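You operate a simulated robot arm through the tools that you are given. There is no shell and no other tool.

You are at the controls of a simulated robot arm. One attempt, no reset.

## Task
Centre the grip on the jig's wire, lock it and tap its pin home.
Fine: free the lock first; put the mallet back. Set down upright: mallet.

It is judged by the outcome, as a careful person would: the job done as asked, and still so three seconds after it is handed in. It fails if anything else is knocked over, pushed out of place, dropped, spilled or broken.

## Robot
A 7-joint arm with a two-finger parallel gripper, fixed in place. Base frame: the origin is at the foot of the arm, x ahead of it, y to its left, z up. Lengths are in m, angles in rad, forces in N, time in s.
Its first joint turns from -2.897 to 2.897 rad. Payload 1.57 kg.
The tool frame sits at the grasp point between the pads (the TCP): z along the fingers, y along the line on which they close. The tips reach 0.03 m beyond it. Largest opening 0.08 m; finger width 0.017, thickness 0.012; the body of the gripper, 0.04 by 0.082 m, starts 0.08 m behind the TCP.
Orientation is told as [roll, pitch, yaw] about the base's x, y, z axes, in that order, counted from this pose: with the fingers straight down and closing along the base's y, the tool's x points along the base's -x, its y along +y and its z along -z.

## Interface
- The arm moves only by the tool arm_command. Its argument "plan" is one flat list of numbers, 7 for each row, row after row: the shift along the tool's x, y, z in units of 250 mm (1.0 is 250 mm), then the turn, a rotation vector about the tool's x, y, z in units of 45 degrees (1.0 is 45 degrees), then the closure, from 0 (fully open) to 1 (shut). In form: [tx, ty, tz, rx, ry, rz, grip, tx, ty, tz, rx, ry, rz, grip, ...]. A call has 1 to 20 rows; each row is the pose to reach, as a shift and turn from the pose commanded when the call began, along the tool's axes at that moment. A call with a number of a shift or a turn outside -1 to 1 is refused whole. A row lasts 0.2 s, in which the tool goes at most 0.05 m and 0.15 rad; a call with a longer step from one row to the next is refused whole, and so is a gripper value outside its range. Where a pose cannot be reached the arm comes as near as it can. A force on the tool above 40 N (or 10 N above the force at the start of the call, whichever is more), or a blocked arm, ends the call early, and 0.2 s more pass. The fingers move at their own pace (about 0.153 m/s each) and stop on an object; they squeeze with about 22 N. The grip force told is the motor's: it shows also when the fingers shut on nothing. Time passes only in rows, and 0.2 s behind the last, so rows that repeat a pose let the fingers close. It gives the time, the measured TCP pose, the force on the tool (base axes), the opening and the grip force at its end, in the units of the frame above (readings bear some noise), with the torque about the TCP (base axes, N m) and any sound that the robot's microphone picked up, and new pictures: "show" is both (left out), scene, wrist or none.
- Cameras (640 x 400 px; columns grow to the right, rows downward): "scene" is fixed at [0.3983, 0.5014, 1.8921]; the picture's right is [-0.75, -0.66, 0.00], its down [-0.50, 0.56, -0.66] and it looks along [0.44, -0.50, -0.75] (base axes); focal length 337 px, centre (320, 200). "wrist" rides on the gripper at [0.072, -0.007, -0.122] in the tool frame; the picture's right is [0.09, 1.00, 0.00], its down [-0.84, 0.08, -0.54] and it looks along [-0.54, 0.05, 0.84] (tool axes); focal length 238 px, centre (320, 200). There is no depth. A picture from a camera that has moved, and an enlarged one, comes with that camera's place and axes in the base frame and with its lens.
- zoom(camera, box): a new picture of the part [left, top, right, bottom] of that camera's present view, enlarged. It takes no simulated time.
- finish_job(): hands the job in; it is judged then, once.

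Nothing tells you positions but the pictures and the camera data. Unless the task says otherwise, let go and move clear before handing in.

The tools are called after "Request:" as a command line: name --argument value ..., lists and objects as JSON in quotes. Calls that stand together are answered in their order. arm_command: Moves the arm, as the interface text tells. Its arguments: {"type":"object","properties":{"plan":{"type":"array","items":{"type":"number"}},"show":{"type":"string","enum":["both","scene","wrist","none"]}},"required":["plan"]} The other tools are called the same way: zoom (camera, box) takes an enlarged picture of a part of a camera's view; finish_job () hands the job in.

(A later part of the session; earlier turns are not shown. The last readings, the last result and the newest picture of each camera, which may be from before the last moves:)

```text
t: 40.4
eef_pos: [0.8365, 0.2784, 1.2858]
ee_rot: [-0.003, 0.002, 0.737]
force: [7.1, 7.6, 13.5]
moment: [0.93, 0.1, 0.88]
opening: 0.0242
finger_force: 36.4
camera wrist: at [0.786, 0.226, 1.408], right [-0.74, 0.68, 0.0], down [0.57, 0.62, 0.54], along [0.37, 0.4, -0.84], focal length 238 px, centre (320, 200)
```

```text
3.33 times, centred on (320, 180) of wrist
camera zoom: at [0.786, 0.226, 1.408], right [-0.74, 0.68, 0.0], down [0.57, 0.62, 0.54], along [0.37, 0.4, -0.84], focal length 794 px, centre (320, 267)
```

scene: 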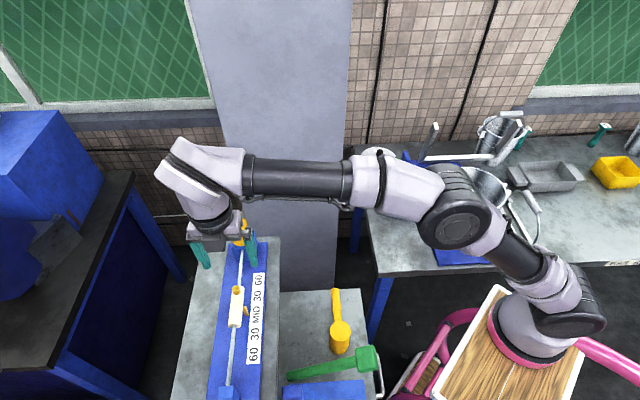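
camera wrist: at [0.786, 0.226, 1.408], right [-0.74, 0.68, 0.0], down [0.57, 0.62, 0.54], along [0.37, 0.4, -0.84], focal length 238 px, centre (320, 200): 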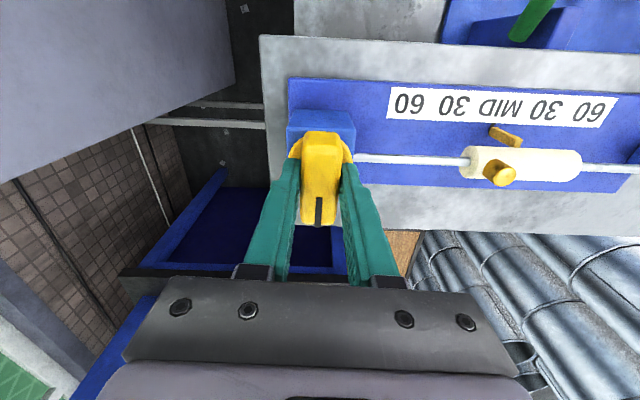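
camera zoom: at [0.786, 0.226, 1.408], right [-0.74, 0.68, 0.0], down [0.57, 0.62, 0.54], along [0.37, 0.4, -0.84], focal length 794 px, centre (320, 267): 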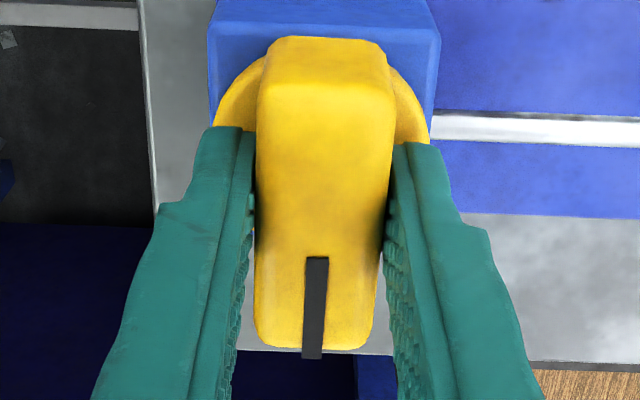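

The torque rose to 0.88 N·m, so this is the end stop: the lock was on clockwise and is now on again. I'll release and back out along the bar.

Request:
arm_command --plan '[0, 0, 0, 0, 0, 0, 0.4, 0, 0, 0, 0, 0, 0, 0, 0, 0, 0, 0, 0, 0, 0, 0.14, 0, 0, 0, 0, 0, 0, 0.28, 0, 0, 0, 0, 0, 0, 0.4, 0, -0.1, 0, 0, 0, 0, 0.5, 0, -0.25, 0, 0, 0, 0]' --show "both"

Request:
zoom --camera "wrist" --box '[260, 100, 400, 240]'

Request:
zoom --camera "scene" --box '[205, 215, 275, 330]'

```text
t: 42.0
eef_pos: [0.7444, 0.1955, 1.3479]
ee_rot: [-0.002, 0.002, 0.737]
force: [0.5, 0.4, -0.7]
moment: [-0.03, 0.06, -0.01]
opening: 0.0798
finger_force: 0.1
camera wrist: at [0.6937, 0.142, 1.4706], right [-0.74, 0.68, 0.0], down [0.57, 0.62, 0.54], along [0.36, 0.4, -0.84], focal length 238 px, centre (320, 200)
```

scene: 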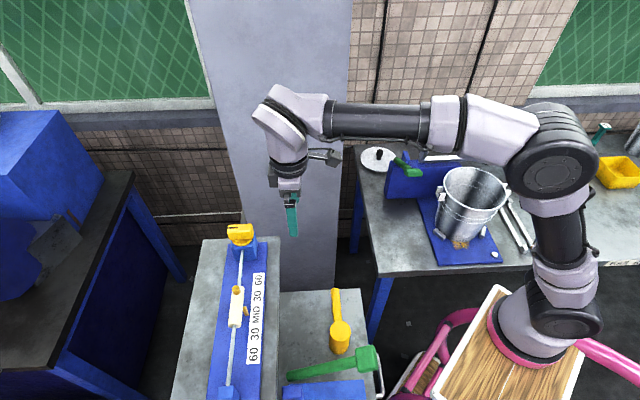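
wrist: 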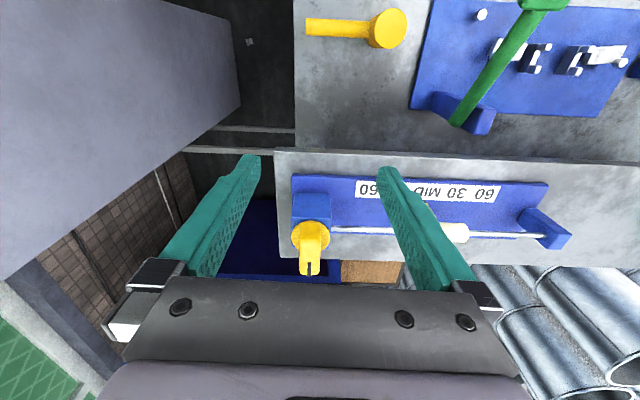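

```text
2.86 times, centred on (330, 170) of wrist
camera zoom: at [0.6937, 0.142, 1.4706], right [-0.74, 0.68, 0.0], down [0.57, 0.62, 0.54], along [0.36, 0.4, -0.84], focal length 681 px, centre (291, 286)
```

zoom: 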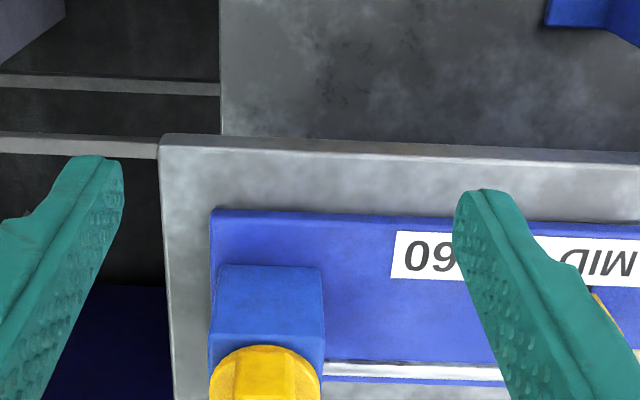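

```text
3.48 times, centred on (240, 272) of scene
camera zoom: at [0.3983, 0.5014, 1.8921], right [-0.75, -0.66, 0.0], down [-0.5, 0.56, -0.66], along [0.44, -0.5, -0.75], focal length 1172 px, centre (598, -52)
```

zoom: 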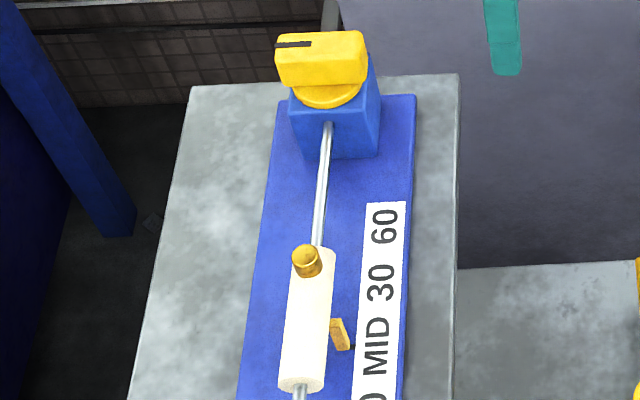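

The jig is locked with the pointer at MID. Next is the yellow mallet, which stands on its head on the lower bench with its handle pointing along +F. I'll swing over, turning the tool so the fingers will close across the handle.

Request:
arm_command --plan '[0.1, 0.014, 0, 0, 0, -0.1667, 0, 0.2, 0.028, 0.08, 0, 0, -0.3333, 0, 0.28, 0.042, 0.2, 0, 0, -0.5, 0, 0.34, 0.056, 0.33, 0, 0, -0.6667, 0, 0.4, 0.07, 0.46, 0, 0, -0.8333, 0, 0.4516, 0.086, 0.592, 0, 0, -1.0, 0]' --show "both"

```text
t: 43.4
eef_pos: [0.6441, 0.1318, 1.2008]
ee_rot: [-0.002, 0.003, 1.524]
force: [0.2, 0.0, 0.2]
moment: [0.01, -0.03, -0.01]
opening: 0.0801
finger_force: 0.1
camera wrist: at [0.6459, 0.0605, 1.3228], right [-1.0, -0.05, 0.0], down [-0.04, 0.84, 0.54], along [-0.02, 0.54, -0.84], focal length 238 px, centre (320, 200)
```

scene: 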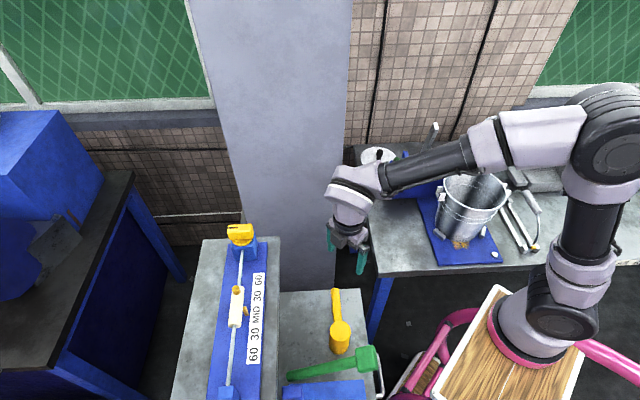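
wrist: 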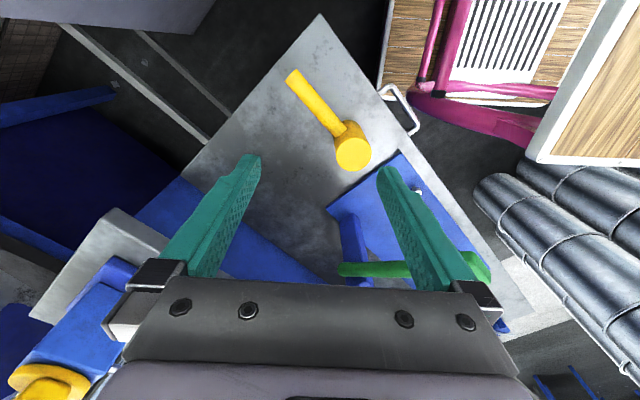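

Request:
arm_command --plan '[0, 0, 0.08, 0, 0, -0.1667, 0, 0, 0, 0.16, 0, 0, -0.3333, 0, 0, 0, 0.24, 0, 0, -0.5, 0, 0, 0, 0.32, 0, 0, -0.6667, 0, 0, 0, 0.4, 0, 0, -0.8333, 0, 0, 0, 0.44, 0, 0, -1.0, 0]' --show "both"

Request:
zoom --camera "wrist" --box '[250, 80, 400, 220]'

```text
t: 44.8
eef_pos: [0.6465, 0.1333, 1.091]
ee_rot: [0.003, 0.001, 2.308]
force: [-0.4, 0.2, 1.2]
moment: [0.0, -0.01, 0.02]
opening: 0.0801
finger_force: 0.0
camera wrist: at [0.697, 0.0846, 1.2132], right [-0.67, -0.74, 0.0], down [-0.62, 0.57, 0.54], along [-0.4, 0.36, -0.84], focal length 238 px, centre (320, 200)
```

scene: 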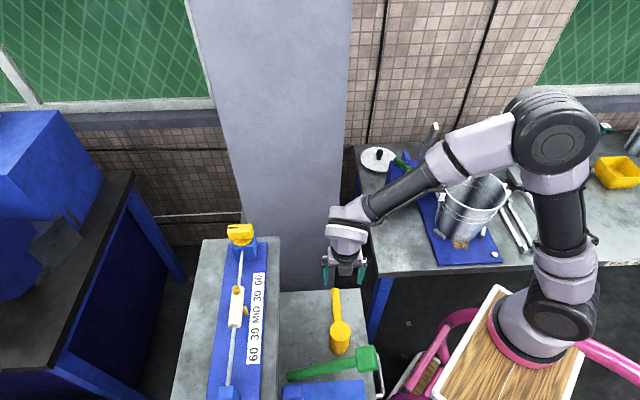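
wrist: 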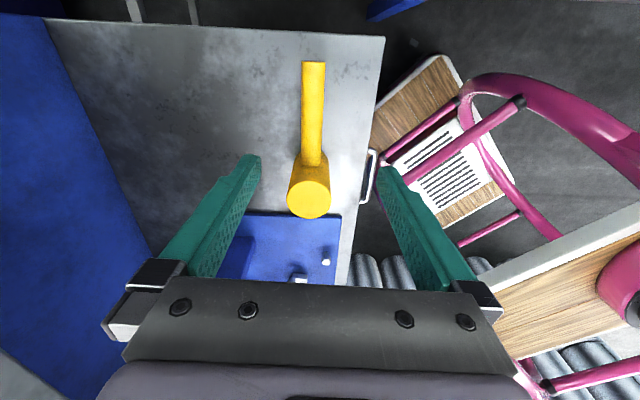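

```text
2.86 times, centred on (325, 150) of wrist
camera zoom: at [0.697, 0.0846, 1.2132], right [-0.67, -0.74, 0.0], down [-0.62, 0.57, 0.54], along [-0.4, 0.36, -0.84], focal length 681 px, centre (306, 343)
```

zoom: 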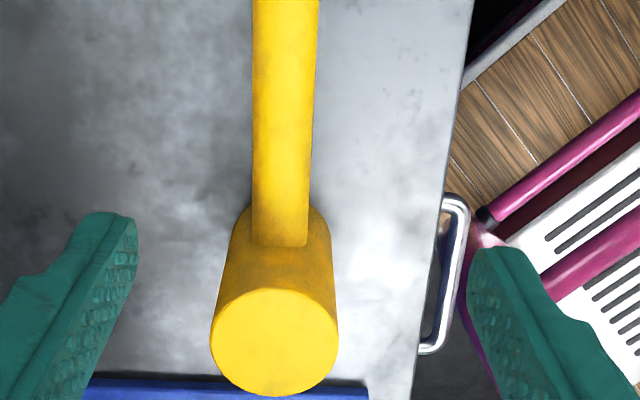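

The mallet head is a vertical cylinder about 56 mm across and 93 mm tall, standing on its face at about (0.585, 0.205), with a ~28 mm handle. Gripping the head with fingers either side of the handle avoids twisting when tapping. I'll move above it and check.

Request:
arm_command --plan '[-0.13, -0.006, 0.06, 0, 0, -0.03, 0, -0.26, -0.012, 0.12, 0, 0, -0.061, 0, -0.3716, -0.0176, 0.2, 0, 0, -0.061, 0, -0.3716, -0.0176, 0.2, 0, 0, -0.061, 0]' --show "both"

Request:
zoom --camera "wrist" --box '[240, 60, 400, 220]'

Request:
zoom --camera "scene" --box '[290, 260, 400, 370]'

```text
t: 45.8
eef_pos: [0.5866, 0.2057, 1.0395]
ee_rot: [0.002, 0.003, 2.356]
force: [-0.4, 0.1, 0.8]
moment: [0.01, 0.03, 0.01]
opening: 0.0802
finger_force: 0.1
camera wrist: at [0.64, 0.1601, 1.1628], right [-0.64, -0.77, 0.0], down [-0.65, 0.54, 0.54], along [-0.42, 0.34, -0.84], focal length 238 px, centre (320, 200)
```

scene: 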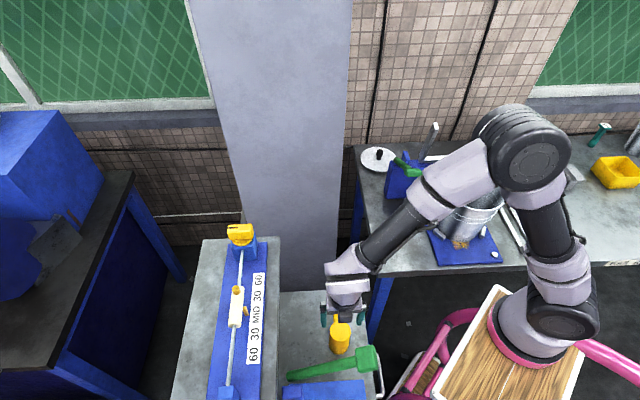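
wrist: 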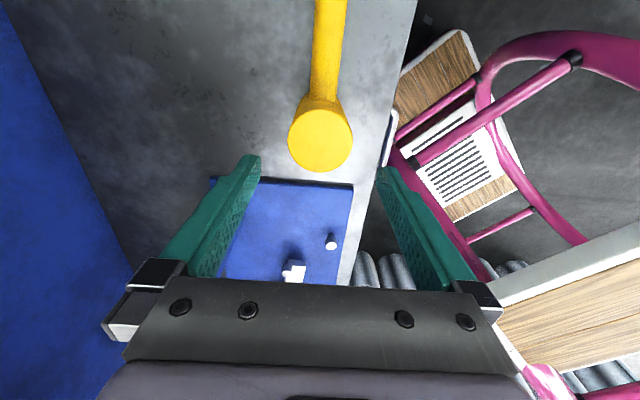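

```text
2.50 times, centred on (320, 140) of wrist
camera zoom: at [0.64, 0.1601, 1.1628], right [-0.64, -0.77, 0.0], down [-0.65, 0.54, 0.54], along [-0.42, 0.34, -0.84], focal length 596 px, centre (320, 350)
```

zoom: 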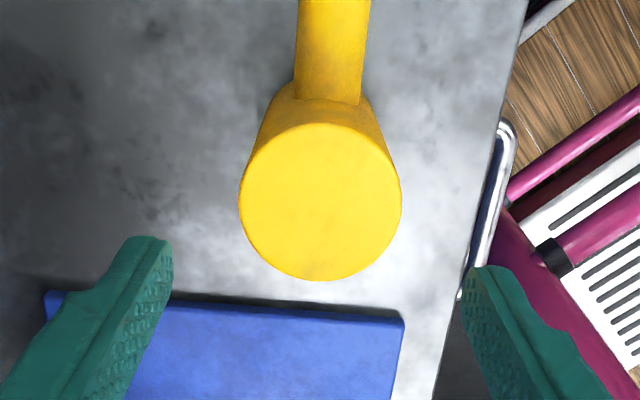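

```text
3.64 times, centred on (345, 315) of scene
camera zoom: at [0.3983, 0.5014, 1.8921], right [-0.75, -0.66, 0.0], down [-0.5, 0.56, -0.66], along [0.44, -0.5, -0.75], focal length 1226 px, centre (229, -218)
```

zoom: 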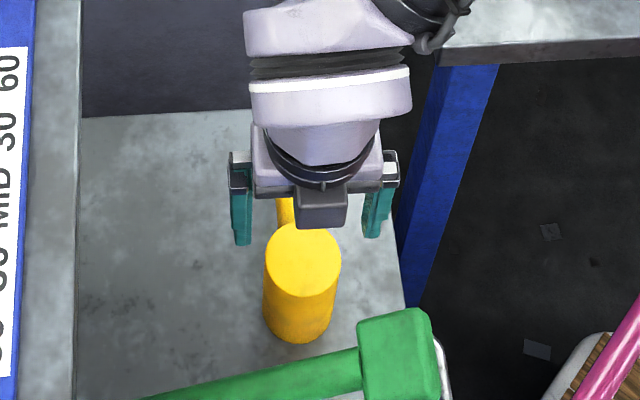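

The head is centred between the fingers within about 3 mm (top at z≈0.962). I'll correct 3 mm forward, lower around the upper part of the head and close.

Request:
arm_command --plan '[0.012, 0.002, 0.14, 0, 0, 0, 0, 0.012, 0.002, 0.29, 0, 0, 0, 0, 0.012, 0.002, 0.438, 0, 0, 0, 0, 0.012, 0.002, 0.438, 0, 0, 0, 0]' --show "both"

Request:
zoom --camera "wrist" --box '[240, 60, 400, 260]'

Request:
zoom --camera "scene" --box '[290, 260, 400, 370]'

```text
t: 46.8
eef_pos: [0.5899, 0.2017, 0.9313]
ee_rot: [0.0, 0.001, 2.355]
force: [-0.8, 0.1, -0.3]
moment: [0.03, 0.0, -0.03]
opening: 0.0799
finger_force: 0.2
camera wrist: at [0.6432, 0.1566, 1.0538], right [-0.64, -0.77, 0.0], down [-0.65, 0.54, 0.54], along [-0.42, 0.34, -0.84], focal length 238 px, centre (320, 200)
```

scene: 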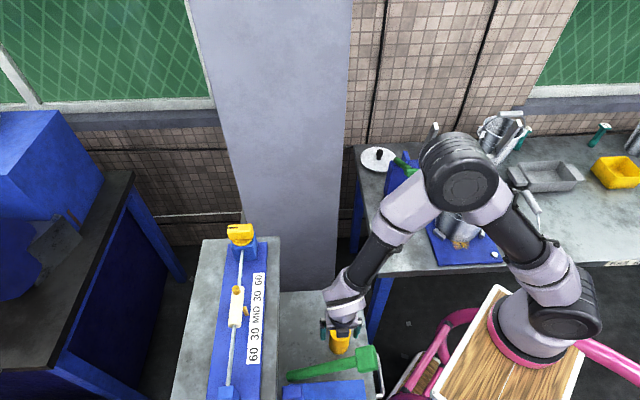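
wrist: 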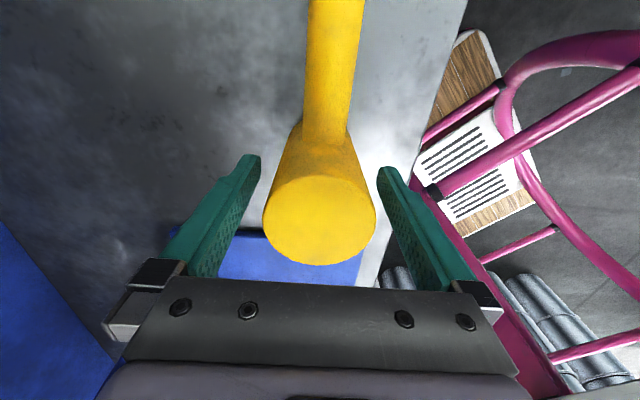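

```text
2.00 times, centred on (320, 160) of wrist
camera zoom: at [0.6432, 0.1566, 1.0538], right [-0.64, -0.77, 0.0], down [-0.65, 0.54, 0.54], along [-0.42, 0.34, -0.84], focal length 477 px, centre (320, 280)
```

zoom: 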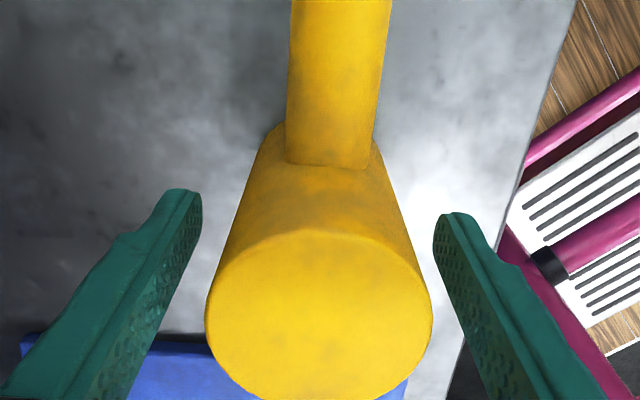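

```text
3.64 times, centred on (345, 315) of scene
camera zoom: at [0.3983, 0.5014, 1.8921], right [-0.75, -0.66, 0.0], down [-0.5, 0.56, -0.66], along [0.44, -0.5, -0.75], focal length 1226 px, centre (229, -218)
```

zoom: 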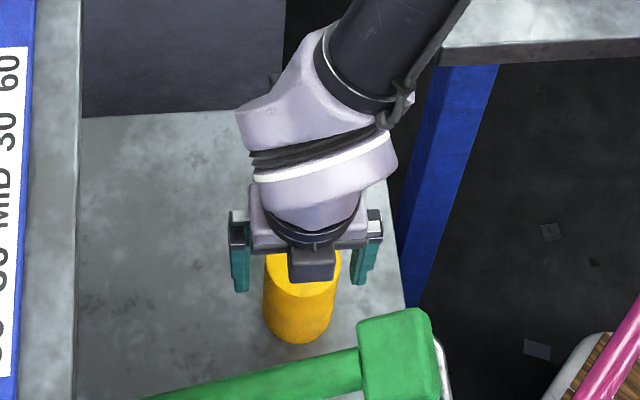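

The head is well centred. I'll shift 2 mm along F and close on it.

Request:
arm_command --plan '[0.008, 0, 0, 0, 0, 0, 0, 0.008, 0, 0, 0, 0, 0, 0.3, 0.008, 0, 0, 0, 0, 0, 1, 0.008, 0, 0, 0, 0, 0, 1, 0.008, 0, 0, 0, 0, 0, 1]' --show "both"

Request:
zoom --camera "wrist" --box '[240, 60, 400, 260]'

```text
t: 48.0
eef_pos: [0.5905, 0.2017, 0.9326]
ee_rot: [0.002, 0.001, 2.356]
force: [0.8, 0.0, -0.5]
moment: [-0.02, -0.13, -0.04]
opening: 0.0575
finger_force: 22.2
camera wrist: at [0.6443, 0.1556, 1.0548], right [-0.64, -0.77, 0.0], down [-0.65, 0.54, 0.54], along [-0.42, 0.34, -0.84], focal length 238 px, centre (320, 200)
```

scene: 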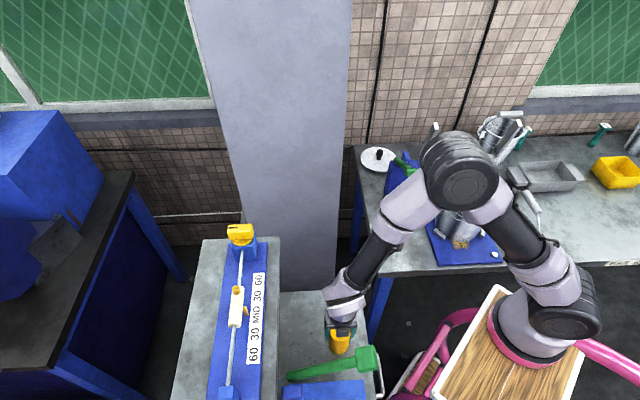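
wrist: 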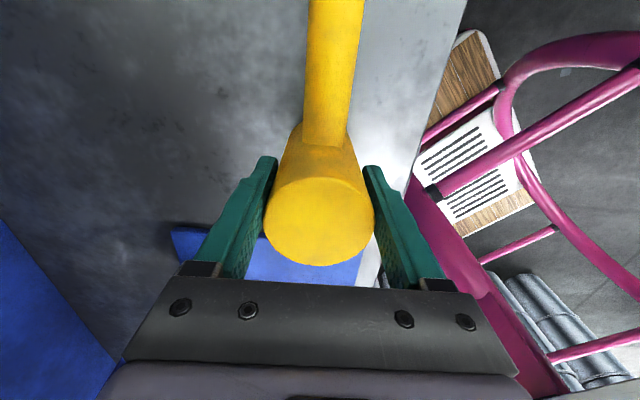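

```text
2.00 times, centred on (320, 160) of wrist
camera zoom: at [0.6443, 0.1556, 1.0548], right [-0.64, -0.77, 0.0], down [-0.65, 0.54, 0.54], along [-0.42, 0.34, -0.84], focal length 477 px, centre (320, 280)
```

zoom: 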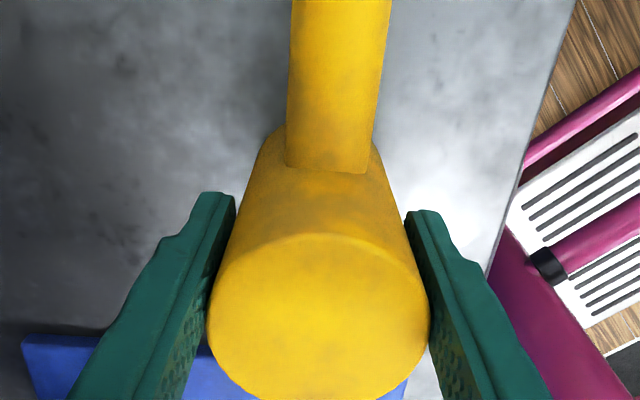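

I have the mallet by its head (57.5 mm opening, grasp pose recorded at (0.5905, 0.2017, 0.9326)). I'll lift a little and check the hold.

Request:
arm_command --plan '[0, 0, -0.04, 0, 0, 0, 1, 0, 0, -0.12, 0, 0, 0, 1, 0, 0, -0.24, 0, 0, 0, 1, 0, 0, -0.36, 0, 0, 0, 1, 0, 0, -0.36, 0, 0, 0, 1]' --show "both"

Request:
zoom --camera "scene" --box '[290, 240, 400, 370]'

Request:
zoom --camera "wrist" --box '[240, 60, 400, 260]'

```text
t: 49.2
eef_pos: [0.5952, 0.2026, 1.0223]
ee_rot: [0.001, 0.002, 2.356]
force: [-0.3, 0.1, -3.5]
moment: [0.04, 0.02, 0.01]
opening: 0.0572
finger_force: 22.4
camera wrist: at [0.6481, 0.1569, 1.1451], right [-0.64, -0.77, 0.0], down [-0.65, 0.54, 0.54], along [-0.42, 0.34, -0.84], focal length 238 px, centre (320, 200)
```

scene: 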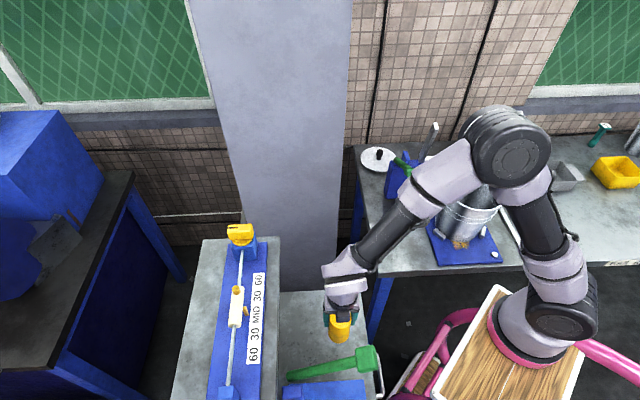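
wrist: 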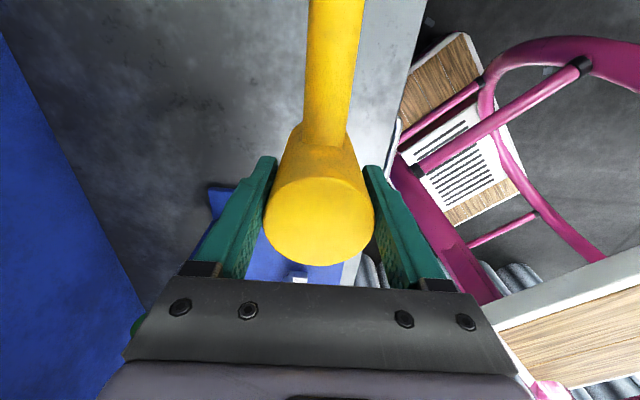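

```text
3.08 times, centred on (345, 305) of scene
camera zoom: at [0.3983, 0.5014, 1.8921], right [-0.75, -0.66, 0.0], down [-0.5, 0.56, -0.66], along [0.44, -0.5, -0.75], focal length 1037 px, centre (243, -123)
```

zoom: 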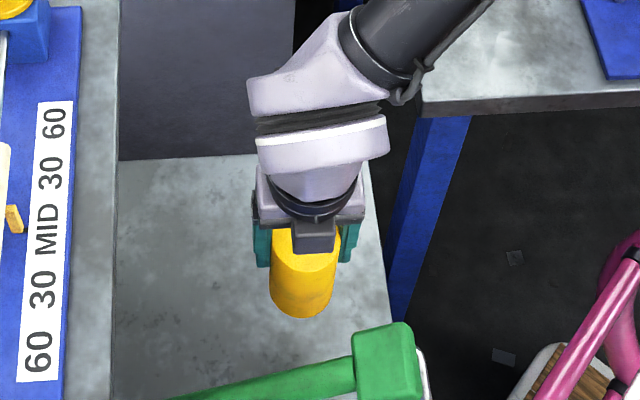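

```text
2.00 times, centred on (320, 160) of wrist
camera zoom: at [0.6481, 0.1569, 1.1451], right [-0.64, -0.77, 0.0], down [-0.65, 0.54, 0.54], along [-0.42, 0.34, -0.84], focal length 477 px, centre (320, 280)
```

zoom: 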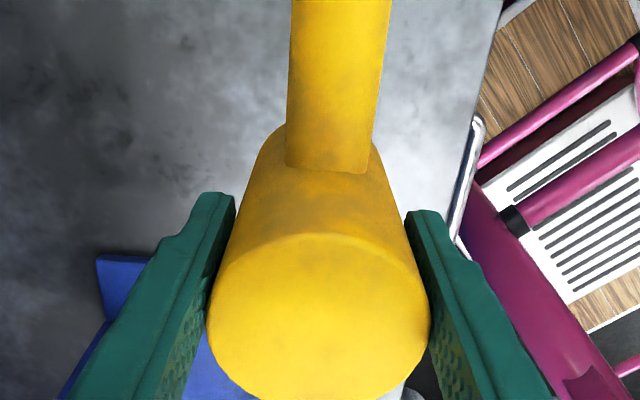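

The mallet lifts cleanly (about 0.3 kg) with no tilt. I'll raise it and turn the tool so the handle will point back toward the robot (-L), clear of the knob, before moving over the jig.

Request:
arm_command --plan '[0, 0, -0.15, 0, 0, 0, 1, 0, 0, -0.3, 0, 0, 0.15, 1, 0, 0, -0.45, 0, 0, 0.3, 1, 0, 0, -0.6, 0, 0, 0.45, 1, 0, 0, -0.75, 0, 0, 0.6, 1, 0, 0, -0.9, 0, 0, 0.75, 1, 0, 0, -1.0, 0, 0, 0.9, 1, 0, 0, -1.0, 0, 0, 1.0, 1]' --show "both"

```text
t: 51.0
eef_pos: [0.5909, 0.2044, 1.2717]
ee_rot: [0.0, 0.001, 1.567]
force: [0.4, 0.2, -3.6]
moment: [0.03, 0.03, -0.03]
opening: 0.0576
finger_force: 22.3
camera wrist: at [0.5954, 0.1318, 1.3936], right [-1.0, -0.09, 0.0], down [-0.08, 0.84, 0.54], along [-0.05, 0.54, -0.84], focal length 238 px, centre (320, 200)
```

scene: 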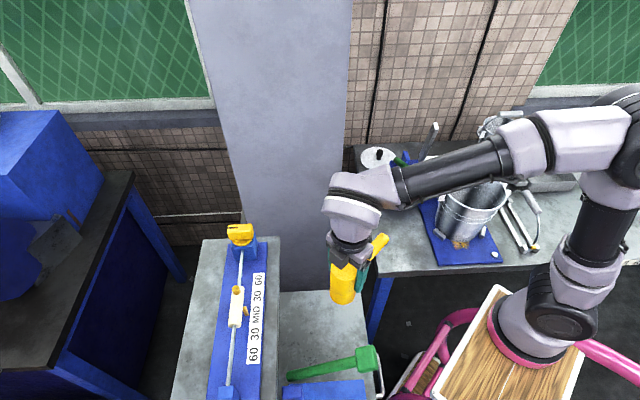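
wrist: 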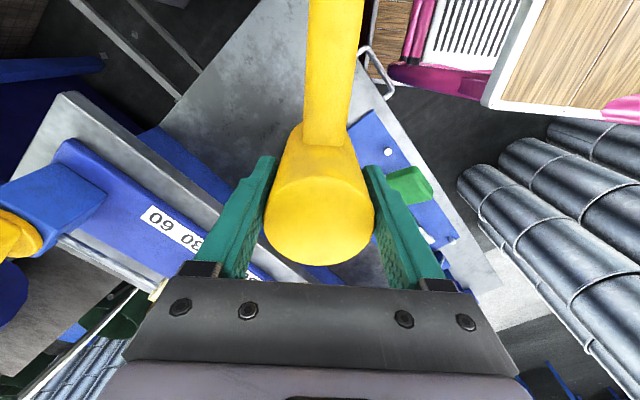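

Request:
arm_command --plan '[0, 0, -0.12, 0, 0, 0.16, 1, 0, 0, -0.24, 0, 0, 0.32, 1, -0.05, -0.04, -0.332, 0, 0, 0.48, 1, -0.13, -0.1, -0.332, 0, 0, 0.64, 1, -0.22, -0.17, -0.332, 0, 0, 0.8, 1, -0.307, -0.245, -0.332, 0, 0, 0.96, 1, -0.307, -0.245, -0.332, 0, 0, 0.996, 1]' --show "both"

```text
t: 52.6
eef_pos: [0.6526, 0.2808, 1.3552]
ee_rot: [-0.002, 0.001, 0.788]
force: [0.2, 0.4, -3.7]
moment: [0.01, -0.02, 0.0]
opening: 0.0573
finger_force: 22.4
camera wrist: at [0.6046, 0.2255, 1.4768], right [-0.77, 0.64, 0.0], down [0.54, 0.65, 0.54], along [0.35, 0.42, -0.84], focal length 238 px, centre (320, 200)
```

scene: 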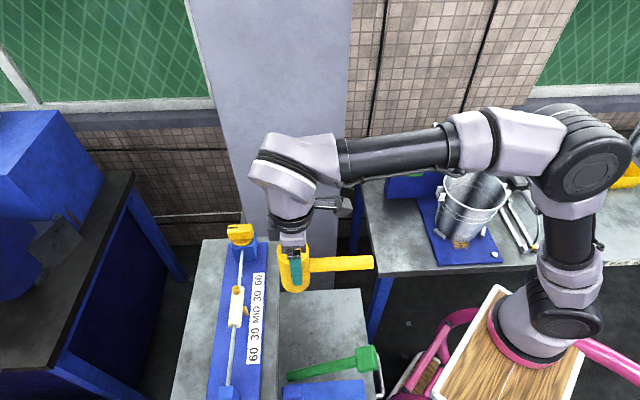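
wrist: 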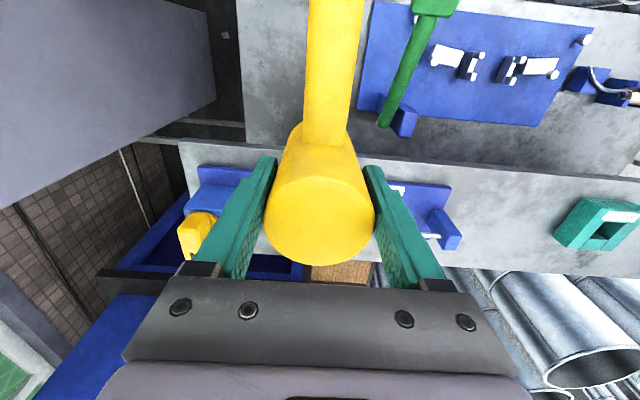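

Request:
arm_command --plan '[-0.13, 0, 0, 0, 0, 0, 1, -0.26, 0, 0, 0, 0, 0, 1, -0.39, 0, 0, 0, 0, 0, 1, -0.52, 0, 0, 0, 0, 0, 1, -0.52, 0, 0, 0, 0, 0, 1]' --show "both"

Request:
zoom --camera "scene" --box '[195, 230, 295, 330]'

Request:
zoom --camera "wrist" --box '[220, 80, 440, 280]'

```text
t: 53.8
eef_pos: [0.7412, 0.3728, 1.3536]
ee_rot: [-0.001, 0.004, 0.787]
force: [0.1, -0.3, -2.7]
moment: [0.0, 0.0, 0.0]
opening: 0.0572
finger_force: 22.1
camera wrist: at [0.6938, 0.3181, 1.4766], right [-0.77, 0.64, 0.0], down [0.54, 0.65, 0.54], along [0.35, 0.41, -0.84], focal length 238 px, centre (320, 200)
```

scene: 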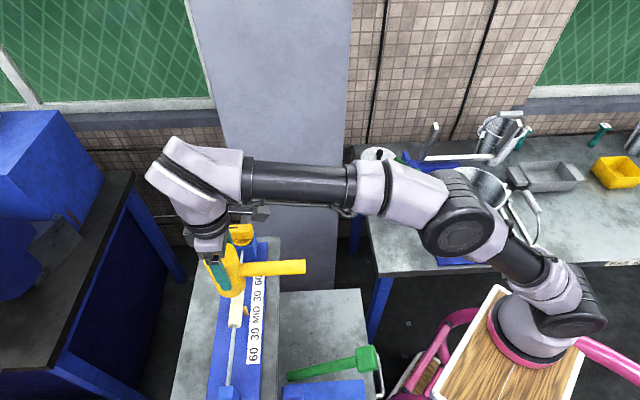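
wrist: 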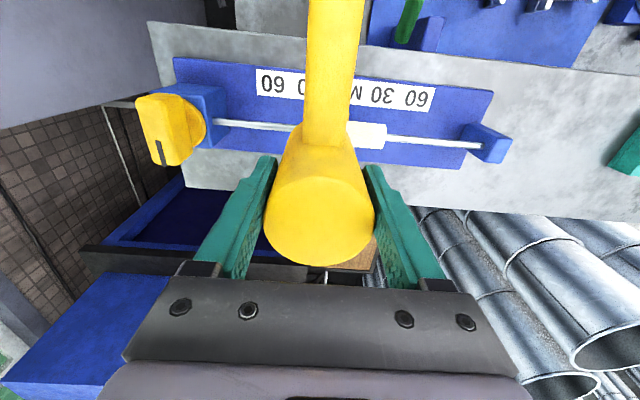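

```text
4.00 times, centred on (245, 280) of scene
camera zoom: at [0.3983, 0.5014, 1.8921], right [-0.75, -0.66, 0.0], down [-0.5, 0.56, -0.66], along [0.44, -0.5, -0.75], focal length 1348 px, centre (620, -120)
```

zoom: 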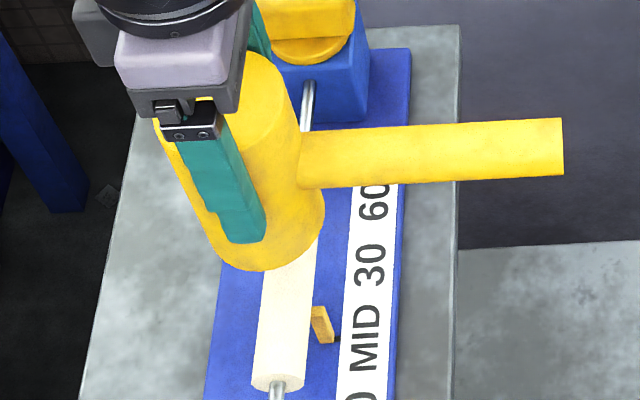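

```text
2.00 times, centred on (330, 180) of wrist
camera zoom: at [0.6938, 0.3181, 1.4766], right [-0.77, 0.64, 0.0], down [0.54, 0.65, 0.54], along [0.35, 0.41, -0.84], focal length 477 px, centre (300, 240)
```

zoom: 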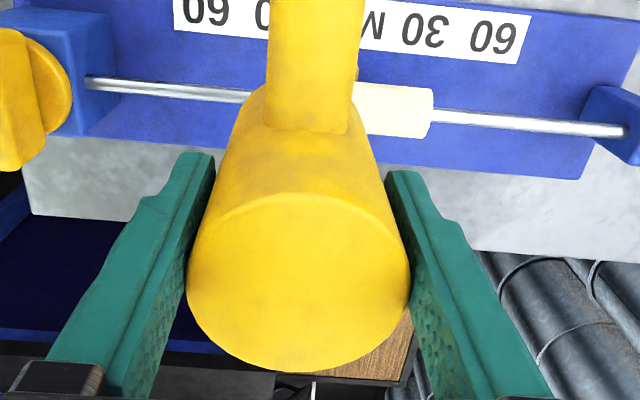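

The mallet head is over the pin (estimated offset under 3 mm on a 57 mm face), with the handle pointing clear of the knob. I'll lower to just above the pin and check the gap.

Request:
arm_command --plan '[0, 0, 0.06, 0, 0, 0, 1, 0, 0, 0.12, 0, 0, 0, 1, 0, 0, 0.12, 0, 0, 0, 1]' --show "both"

Request:
zoom --camera "scene" --box '[205, 250, 285, 330]'

Request:
zoom --camera "wrist" --box '[240, 80, 400, 200]'

```text
t: 54.6
eef_pos: [0.7401, 0.3703, 1.3263]
ee_rot: [-0.003, -0.003, 0.786]
force: [2.6, 3.3, 37.1]
moment: [0.89, 0.26, 0.08]
opening: 0.0576
finger_force: 20.9
camera wrist: at [0.692, 0.3151, 1.4485], right [-0.77, 0.64, 0.0], down [0.53, 0.65, 0.54], along [0.35, 0.42, -0.84], focal length 238 px, centre (320, 200)
```

scene: 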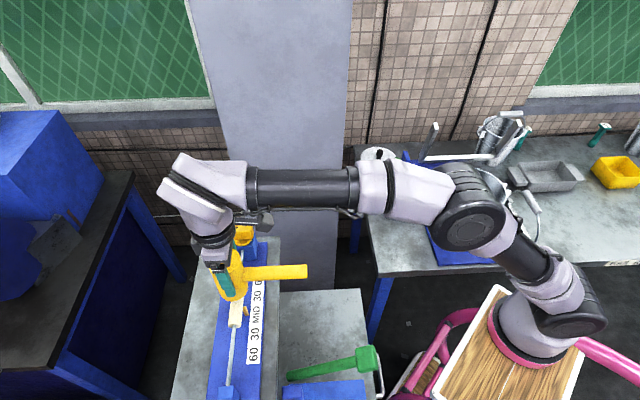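
wrist: 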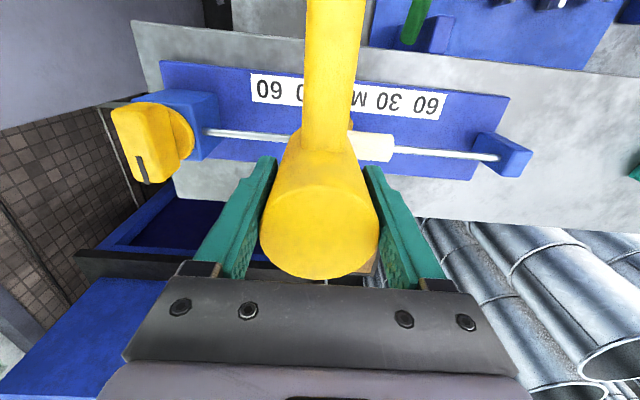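

```text
5.00 times, centred on (245, 290) of scene
camera zoom: at [0.3983, 0.5014, 1.8921], right [-0.75, -0.66, 0.0], down [-0.5, 0.56, -0.66], along [0.44, -0.5, -0.75], focal length 1686 px, centre (695, -250)
```

zoom: 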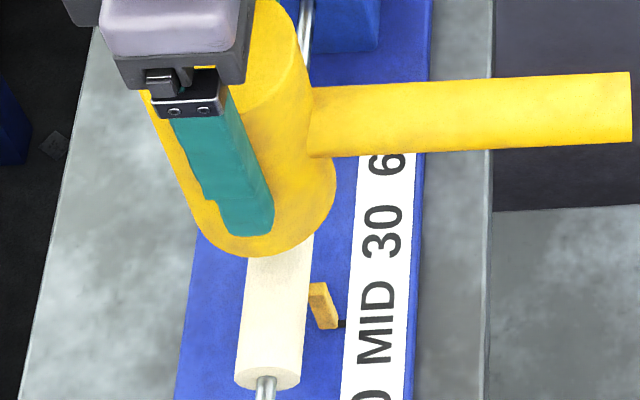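

```text
3.33 times, centred on (320, 140) of wrist
camera zoom: at [0.692, 0.3151, 1.4485], right [-0.77, 0.64, 0.0], down [0.53, 0.65, 0.54], along [0.35, 0.42, -0.84], focal length 794 px, centre (320, 400)
```

zoom: 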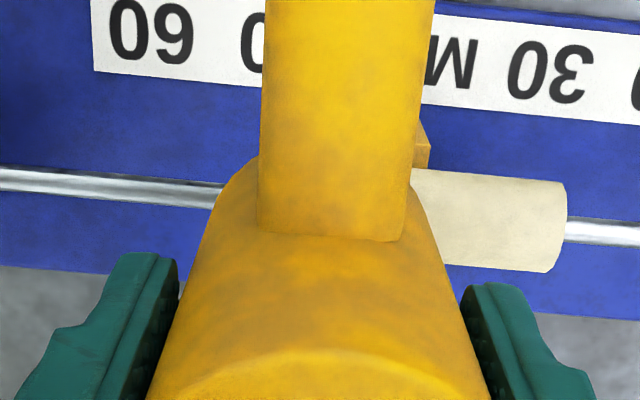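

Contact came sooner than I estimated: the mallet is already pressing on the pin at about 40 N and has shifted slightly in the grip. I'll lift off, move aside and look at the pin and the mallet.

Request:
arm_command --plan '[0, 0, -0.06, 0, 0, 0, 1, 0, 0, -0.14, 0, 0, 0, 1, 0.12, 0, -0.14, 0, 0, 0, 1, 0.26, 0, -0.14, 0, 0, 0, 1, 0.4, 0, -0.14, 0, 0, 0, 1, 0.4, 0, -0.14, 0, 0, 0, 1]' --show "both"

Request:
zoom --camera "scene" --box '[215, 280, 265, 330]'

Request:
zoom --camera "scene" --box '[225, 200, 325, 300]'

Request:
zoom --camera "wrist" --box '[240, 80, 400, 280]'

```text
t: 56.0
eef_pos: [0.6735, 0.3021, 1.3578]
ee_rot: [-0.003, 0.002, 0.788]
force: [0.4, -0.2, -2.9]
moment: [0.0, -0.02, -0.01]
opening: 0.0576
finger_force: 21.6
camera wrist: at [0.6251, 0.2467, 1.4811], right [-0.77, 0.64, 0.0], down [0.54, 0.65, 0.54], along [0.35, 0.42, -0.84], focal length 238 px, centre (320, 200)
```

scene: 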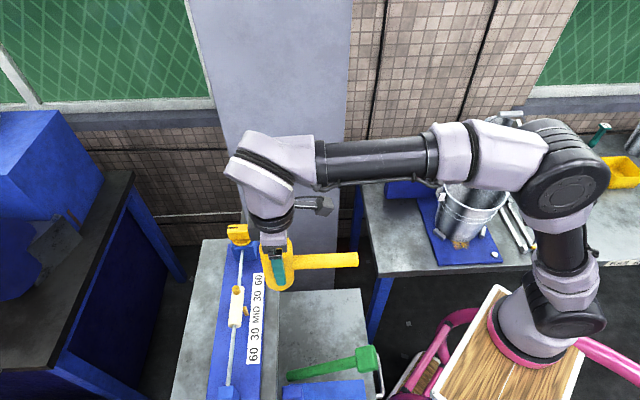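
wrist: 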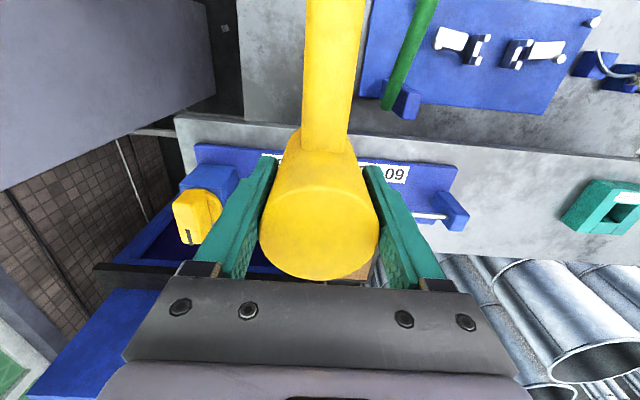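

```text
8.00 times, centred on (240, 305) of scene
camera zoom: at [0.3983, 0.5014, 1.8921], right [-0.75, -0.66, 0.0], down [-0.5, 0.56, -0.66], along [0.44, -0.5, -0.75], focal length 2697 px, centre (960, -640)
```

zoom: 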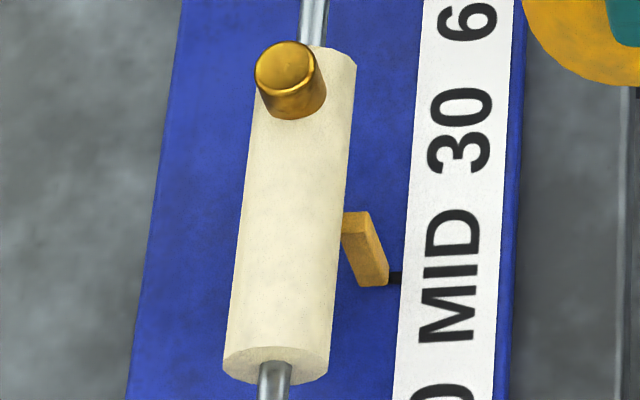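

```text
4.00 times, centred on (275, 250) of scene
camera zoom: at [0.3983, 0.5014, 1.8921], right [-0.75, -0.66, 0.0], down [-0.5, 0.56, -0.66], along [0.44, -0.5, -0.75], focal length 1348 px, centre (500, 0)
```

zoom: 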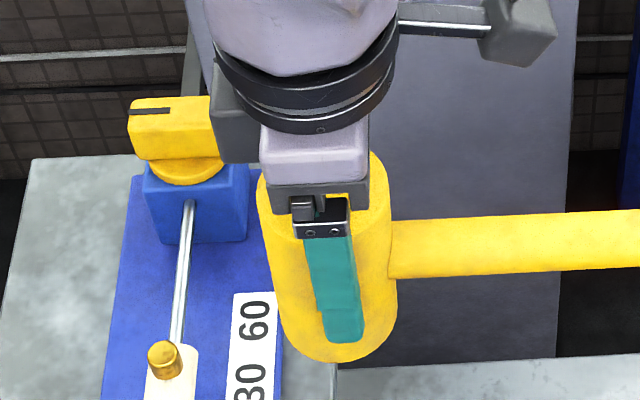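

```text
2.00 times, centred on (320, 180) of wrist
camera zoom: at [0.6251, 0.2467, 1.4811], right [-0.77, 0.64, 0.0], down [0.54, 0.65, 0.54], along [0.35, 0.42, -0.84], focal length 477 px, centre (320, 240)
```

zoom: 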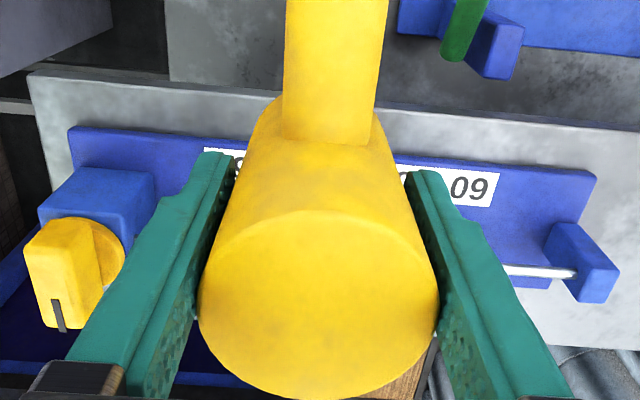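

The pin didn't move under the steady 40 N press, and the mallet slid up about 5 mm in the grip, so the pin needs a real tap. I'll go back over it about 40 mm above contact, then strike down at speed.

Request:
arm_command --plan '[-0.13, 0, -0.035, 0, 0, 0, 1, -0.26, 0, -0.035, 0, 0, 0, 1, -0.406, 0, -0.035, 0, 0, 0, 1, -0.406, 0, -0.035, 0, 0, 0, 1]' --show "none"

Request:
arm_command --plan '[0, 0, 0.18, 0, 0, 0, 1, 0, 0, 0.0, 0, 0, 0, 1]' --show "scene"

```text
t: 57.0
eef_pos: [0.7479, 0.3744, 1.3634]
ee_rot: [-0.001, 0.004, 0.788]
force: [-0.5, -1.1, -3.0]
moment: [0.01, 0.0, 0.0]
opening: 0.0577
finger_force: 21.7
```

```text
t: 57.6
eef_pos: [0.7439, 0.3747, 1.3662]
ee_rot: [-0.002, 0.005, 0.788]
force: [0.2, 0.4, -3.4]
moment: [0.01, 0.02, 0.0]
opening: 0.0575
finger_force: 21.9
```

scene: 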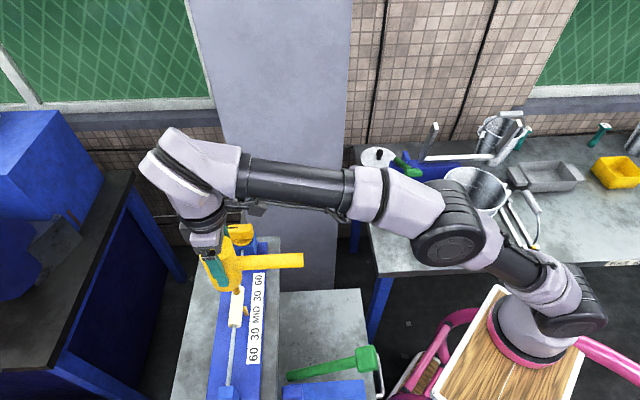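

No contact registered on that quick down-and-up. I'll strike again, driving a little deeper before coming back.

Request:
arm_command --plan '[0, 0, 0.19, 0, 0, 0, 1, 0, 0, 0.22, 0, 0, 0, 1]' --show "none"

```text
t: 58.2
eef_pos: [0.7445, 0.3744, 1.3174]
ee_rot: [-0.001, -0.005, 0.787]
force: [2.0, 3.2, 27.8]
moment: [0.23, -0.12, 0.01]
opening: 0.0574
finger_force: 21.6
```

The tool ended up lower than before (1.3174 against 1.3263), so either the pin moved or the mallet slipped. I'll lift, move aside and check.

Request:
arm_command --plan '[0, 0, -0.08, 0, 0, 0, 1, 0, 0, -0.17, 0, 0, 0, 1, 0.12, 0, -0.17, 0, 0, 0, 1, 0.26, 0, -0.17, 0, 0, 0, 1, 0.4, 0, -0.17, 0, 0, 0, 1, 0.4, 0, -0.17, 0, 0, 0, 1]' --show "both"

Request:
zoom --camera "scene" --box '[215, 280, 265, 330]'

Request:
zoom --camera "wrist" --box '[240, 80, 400, 280]'

Request:
zoom --camera "scene" --box '[225, 200, 325, 300]'

```text
t: 59.6
eef_pos: [0.6746, 0.3029, 1.3548]
ee_rot: [-0.002, 0.001, 0.786]
force: [-0.3, 0.5, -3.5]
moment: [0.04, -0.03, 0.0]
opening: 0.0572
finger_force: 21.6
camera wrist: at [0.6262, 0.2467, 1.4772], right [-0.77, 0.64, 0.0], down [0.54, 0.65, 0.54], along [0.35, 0.42, -0.84], focal length 238 px, centre (320, 200)
```

scene: 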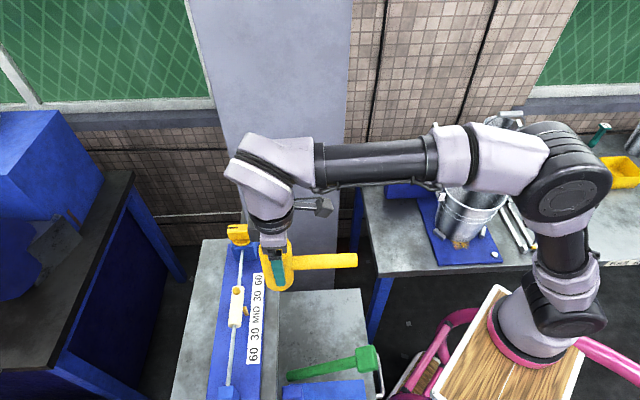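
wrist: 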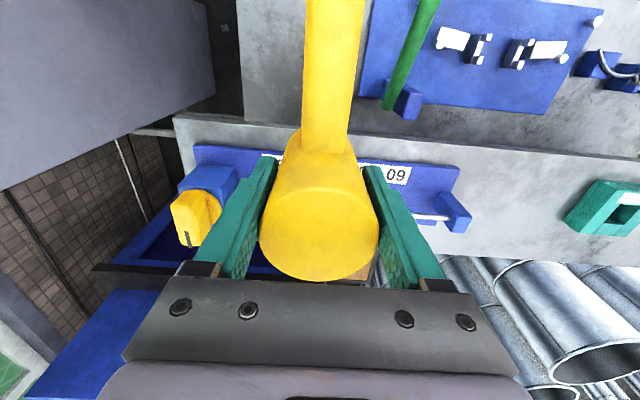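

```text
8.00 times, centred on (240, 305) of scene
camera zoom: at [0.3983, 0.5014, 1.8921], right [-0.75, -0.66, 0.0], down [-0.5, 0.56, -0.66], along [0.44, -0.5, -0.75], focal length 2697 px, centre (960, -640)
```

zoom: 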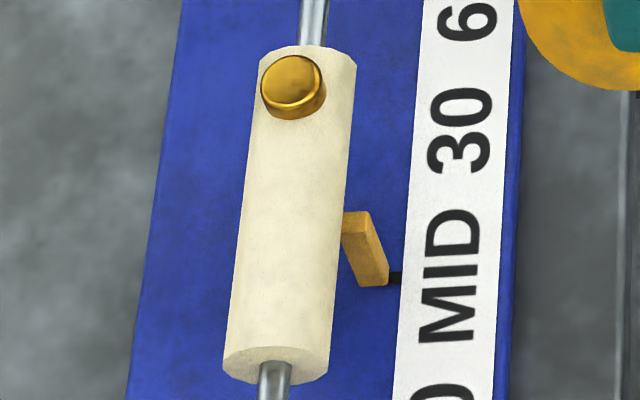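

```text
2.00 times, centred on (320, 180) of wrist
camera zoom: at [0.6262, 0.2467, 1.4772], right [-0.77, 0.64, 0.0], down [0.54, 0.65, 0.54], along [0.35, 0.42, -0.84], focal length 477 px, centre (320, 240)
```

zoom: 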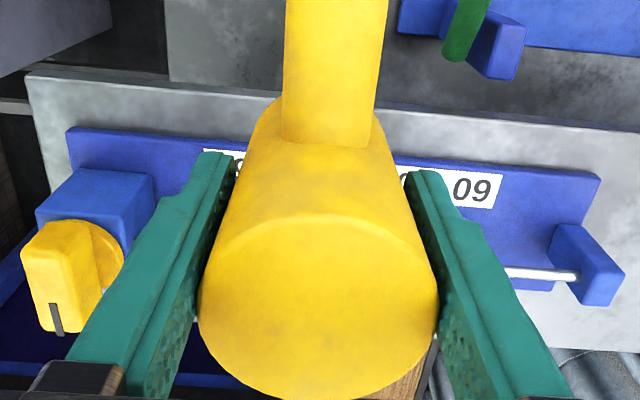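

```text
4.00 times, centred on (275, 250) of scene
camera zoom: at [0.3983, 0.5014, 1.8921], right [-0.75, -0.66, 0.0], down [-0.5, 0.56, -0.66], along [0.44, -0.5, -0.75], focal length 1348 px, centre (500, 0)
```

zoom: 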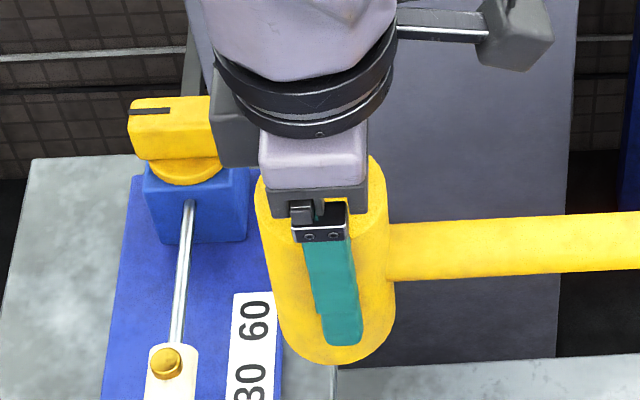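

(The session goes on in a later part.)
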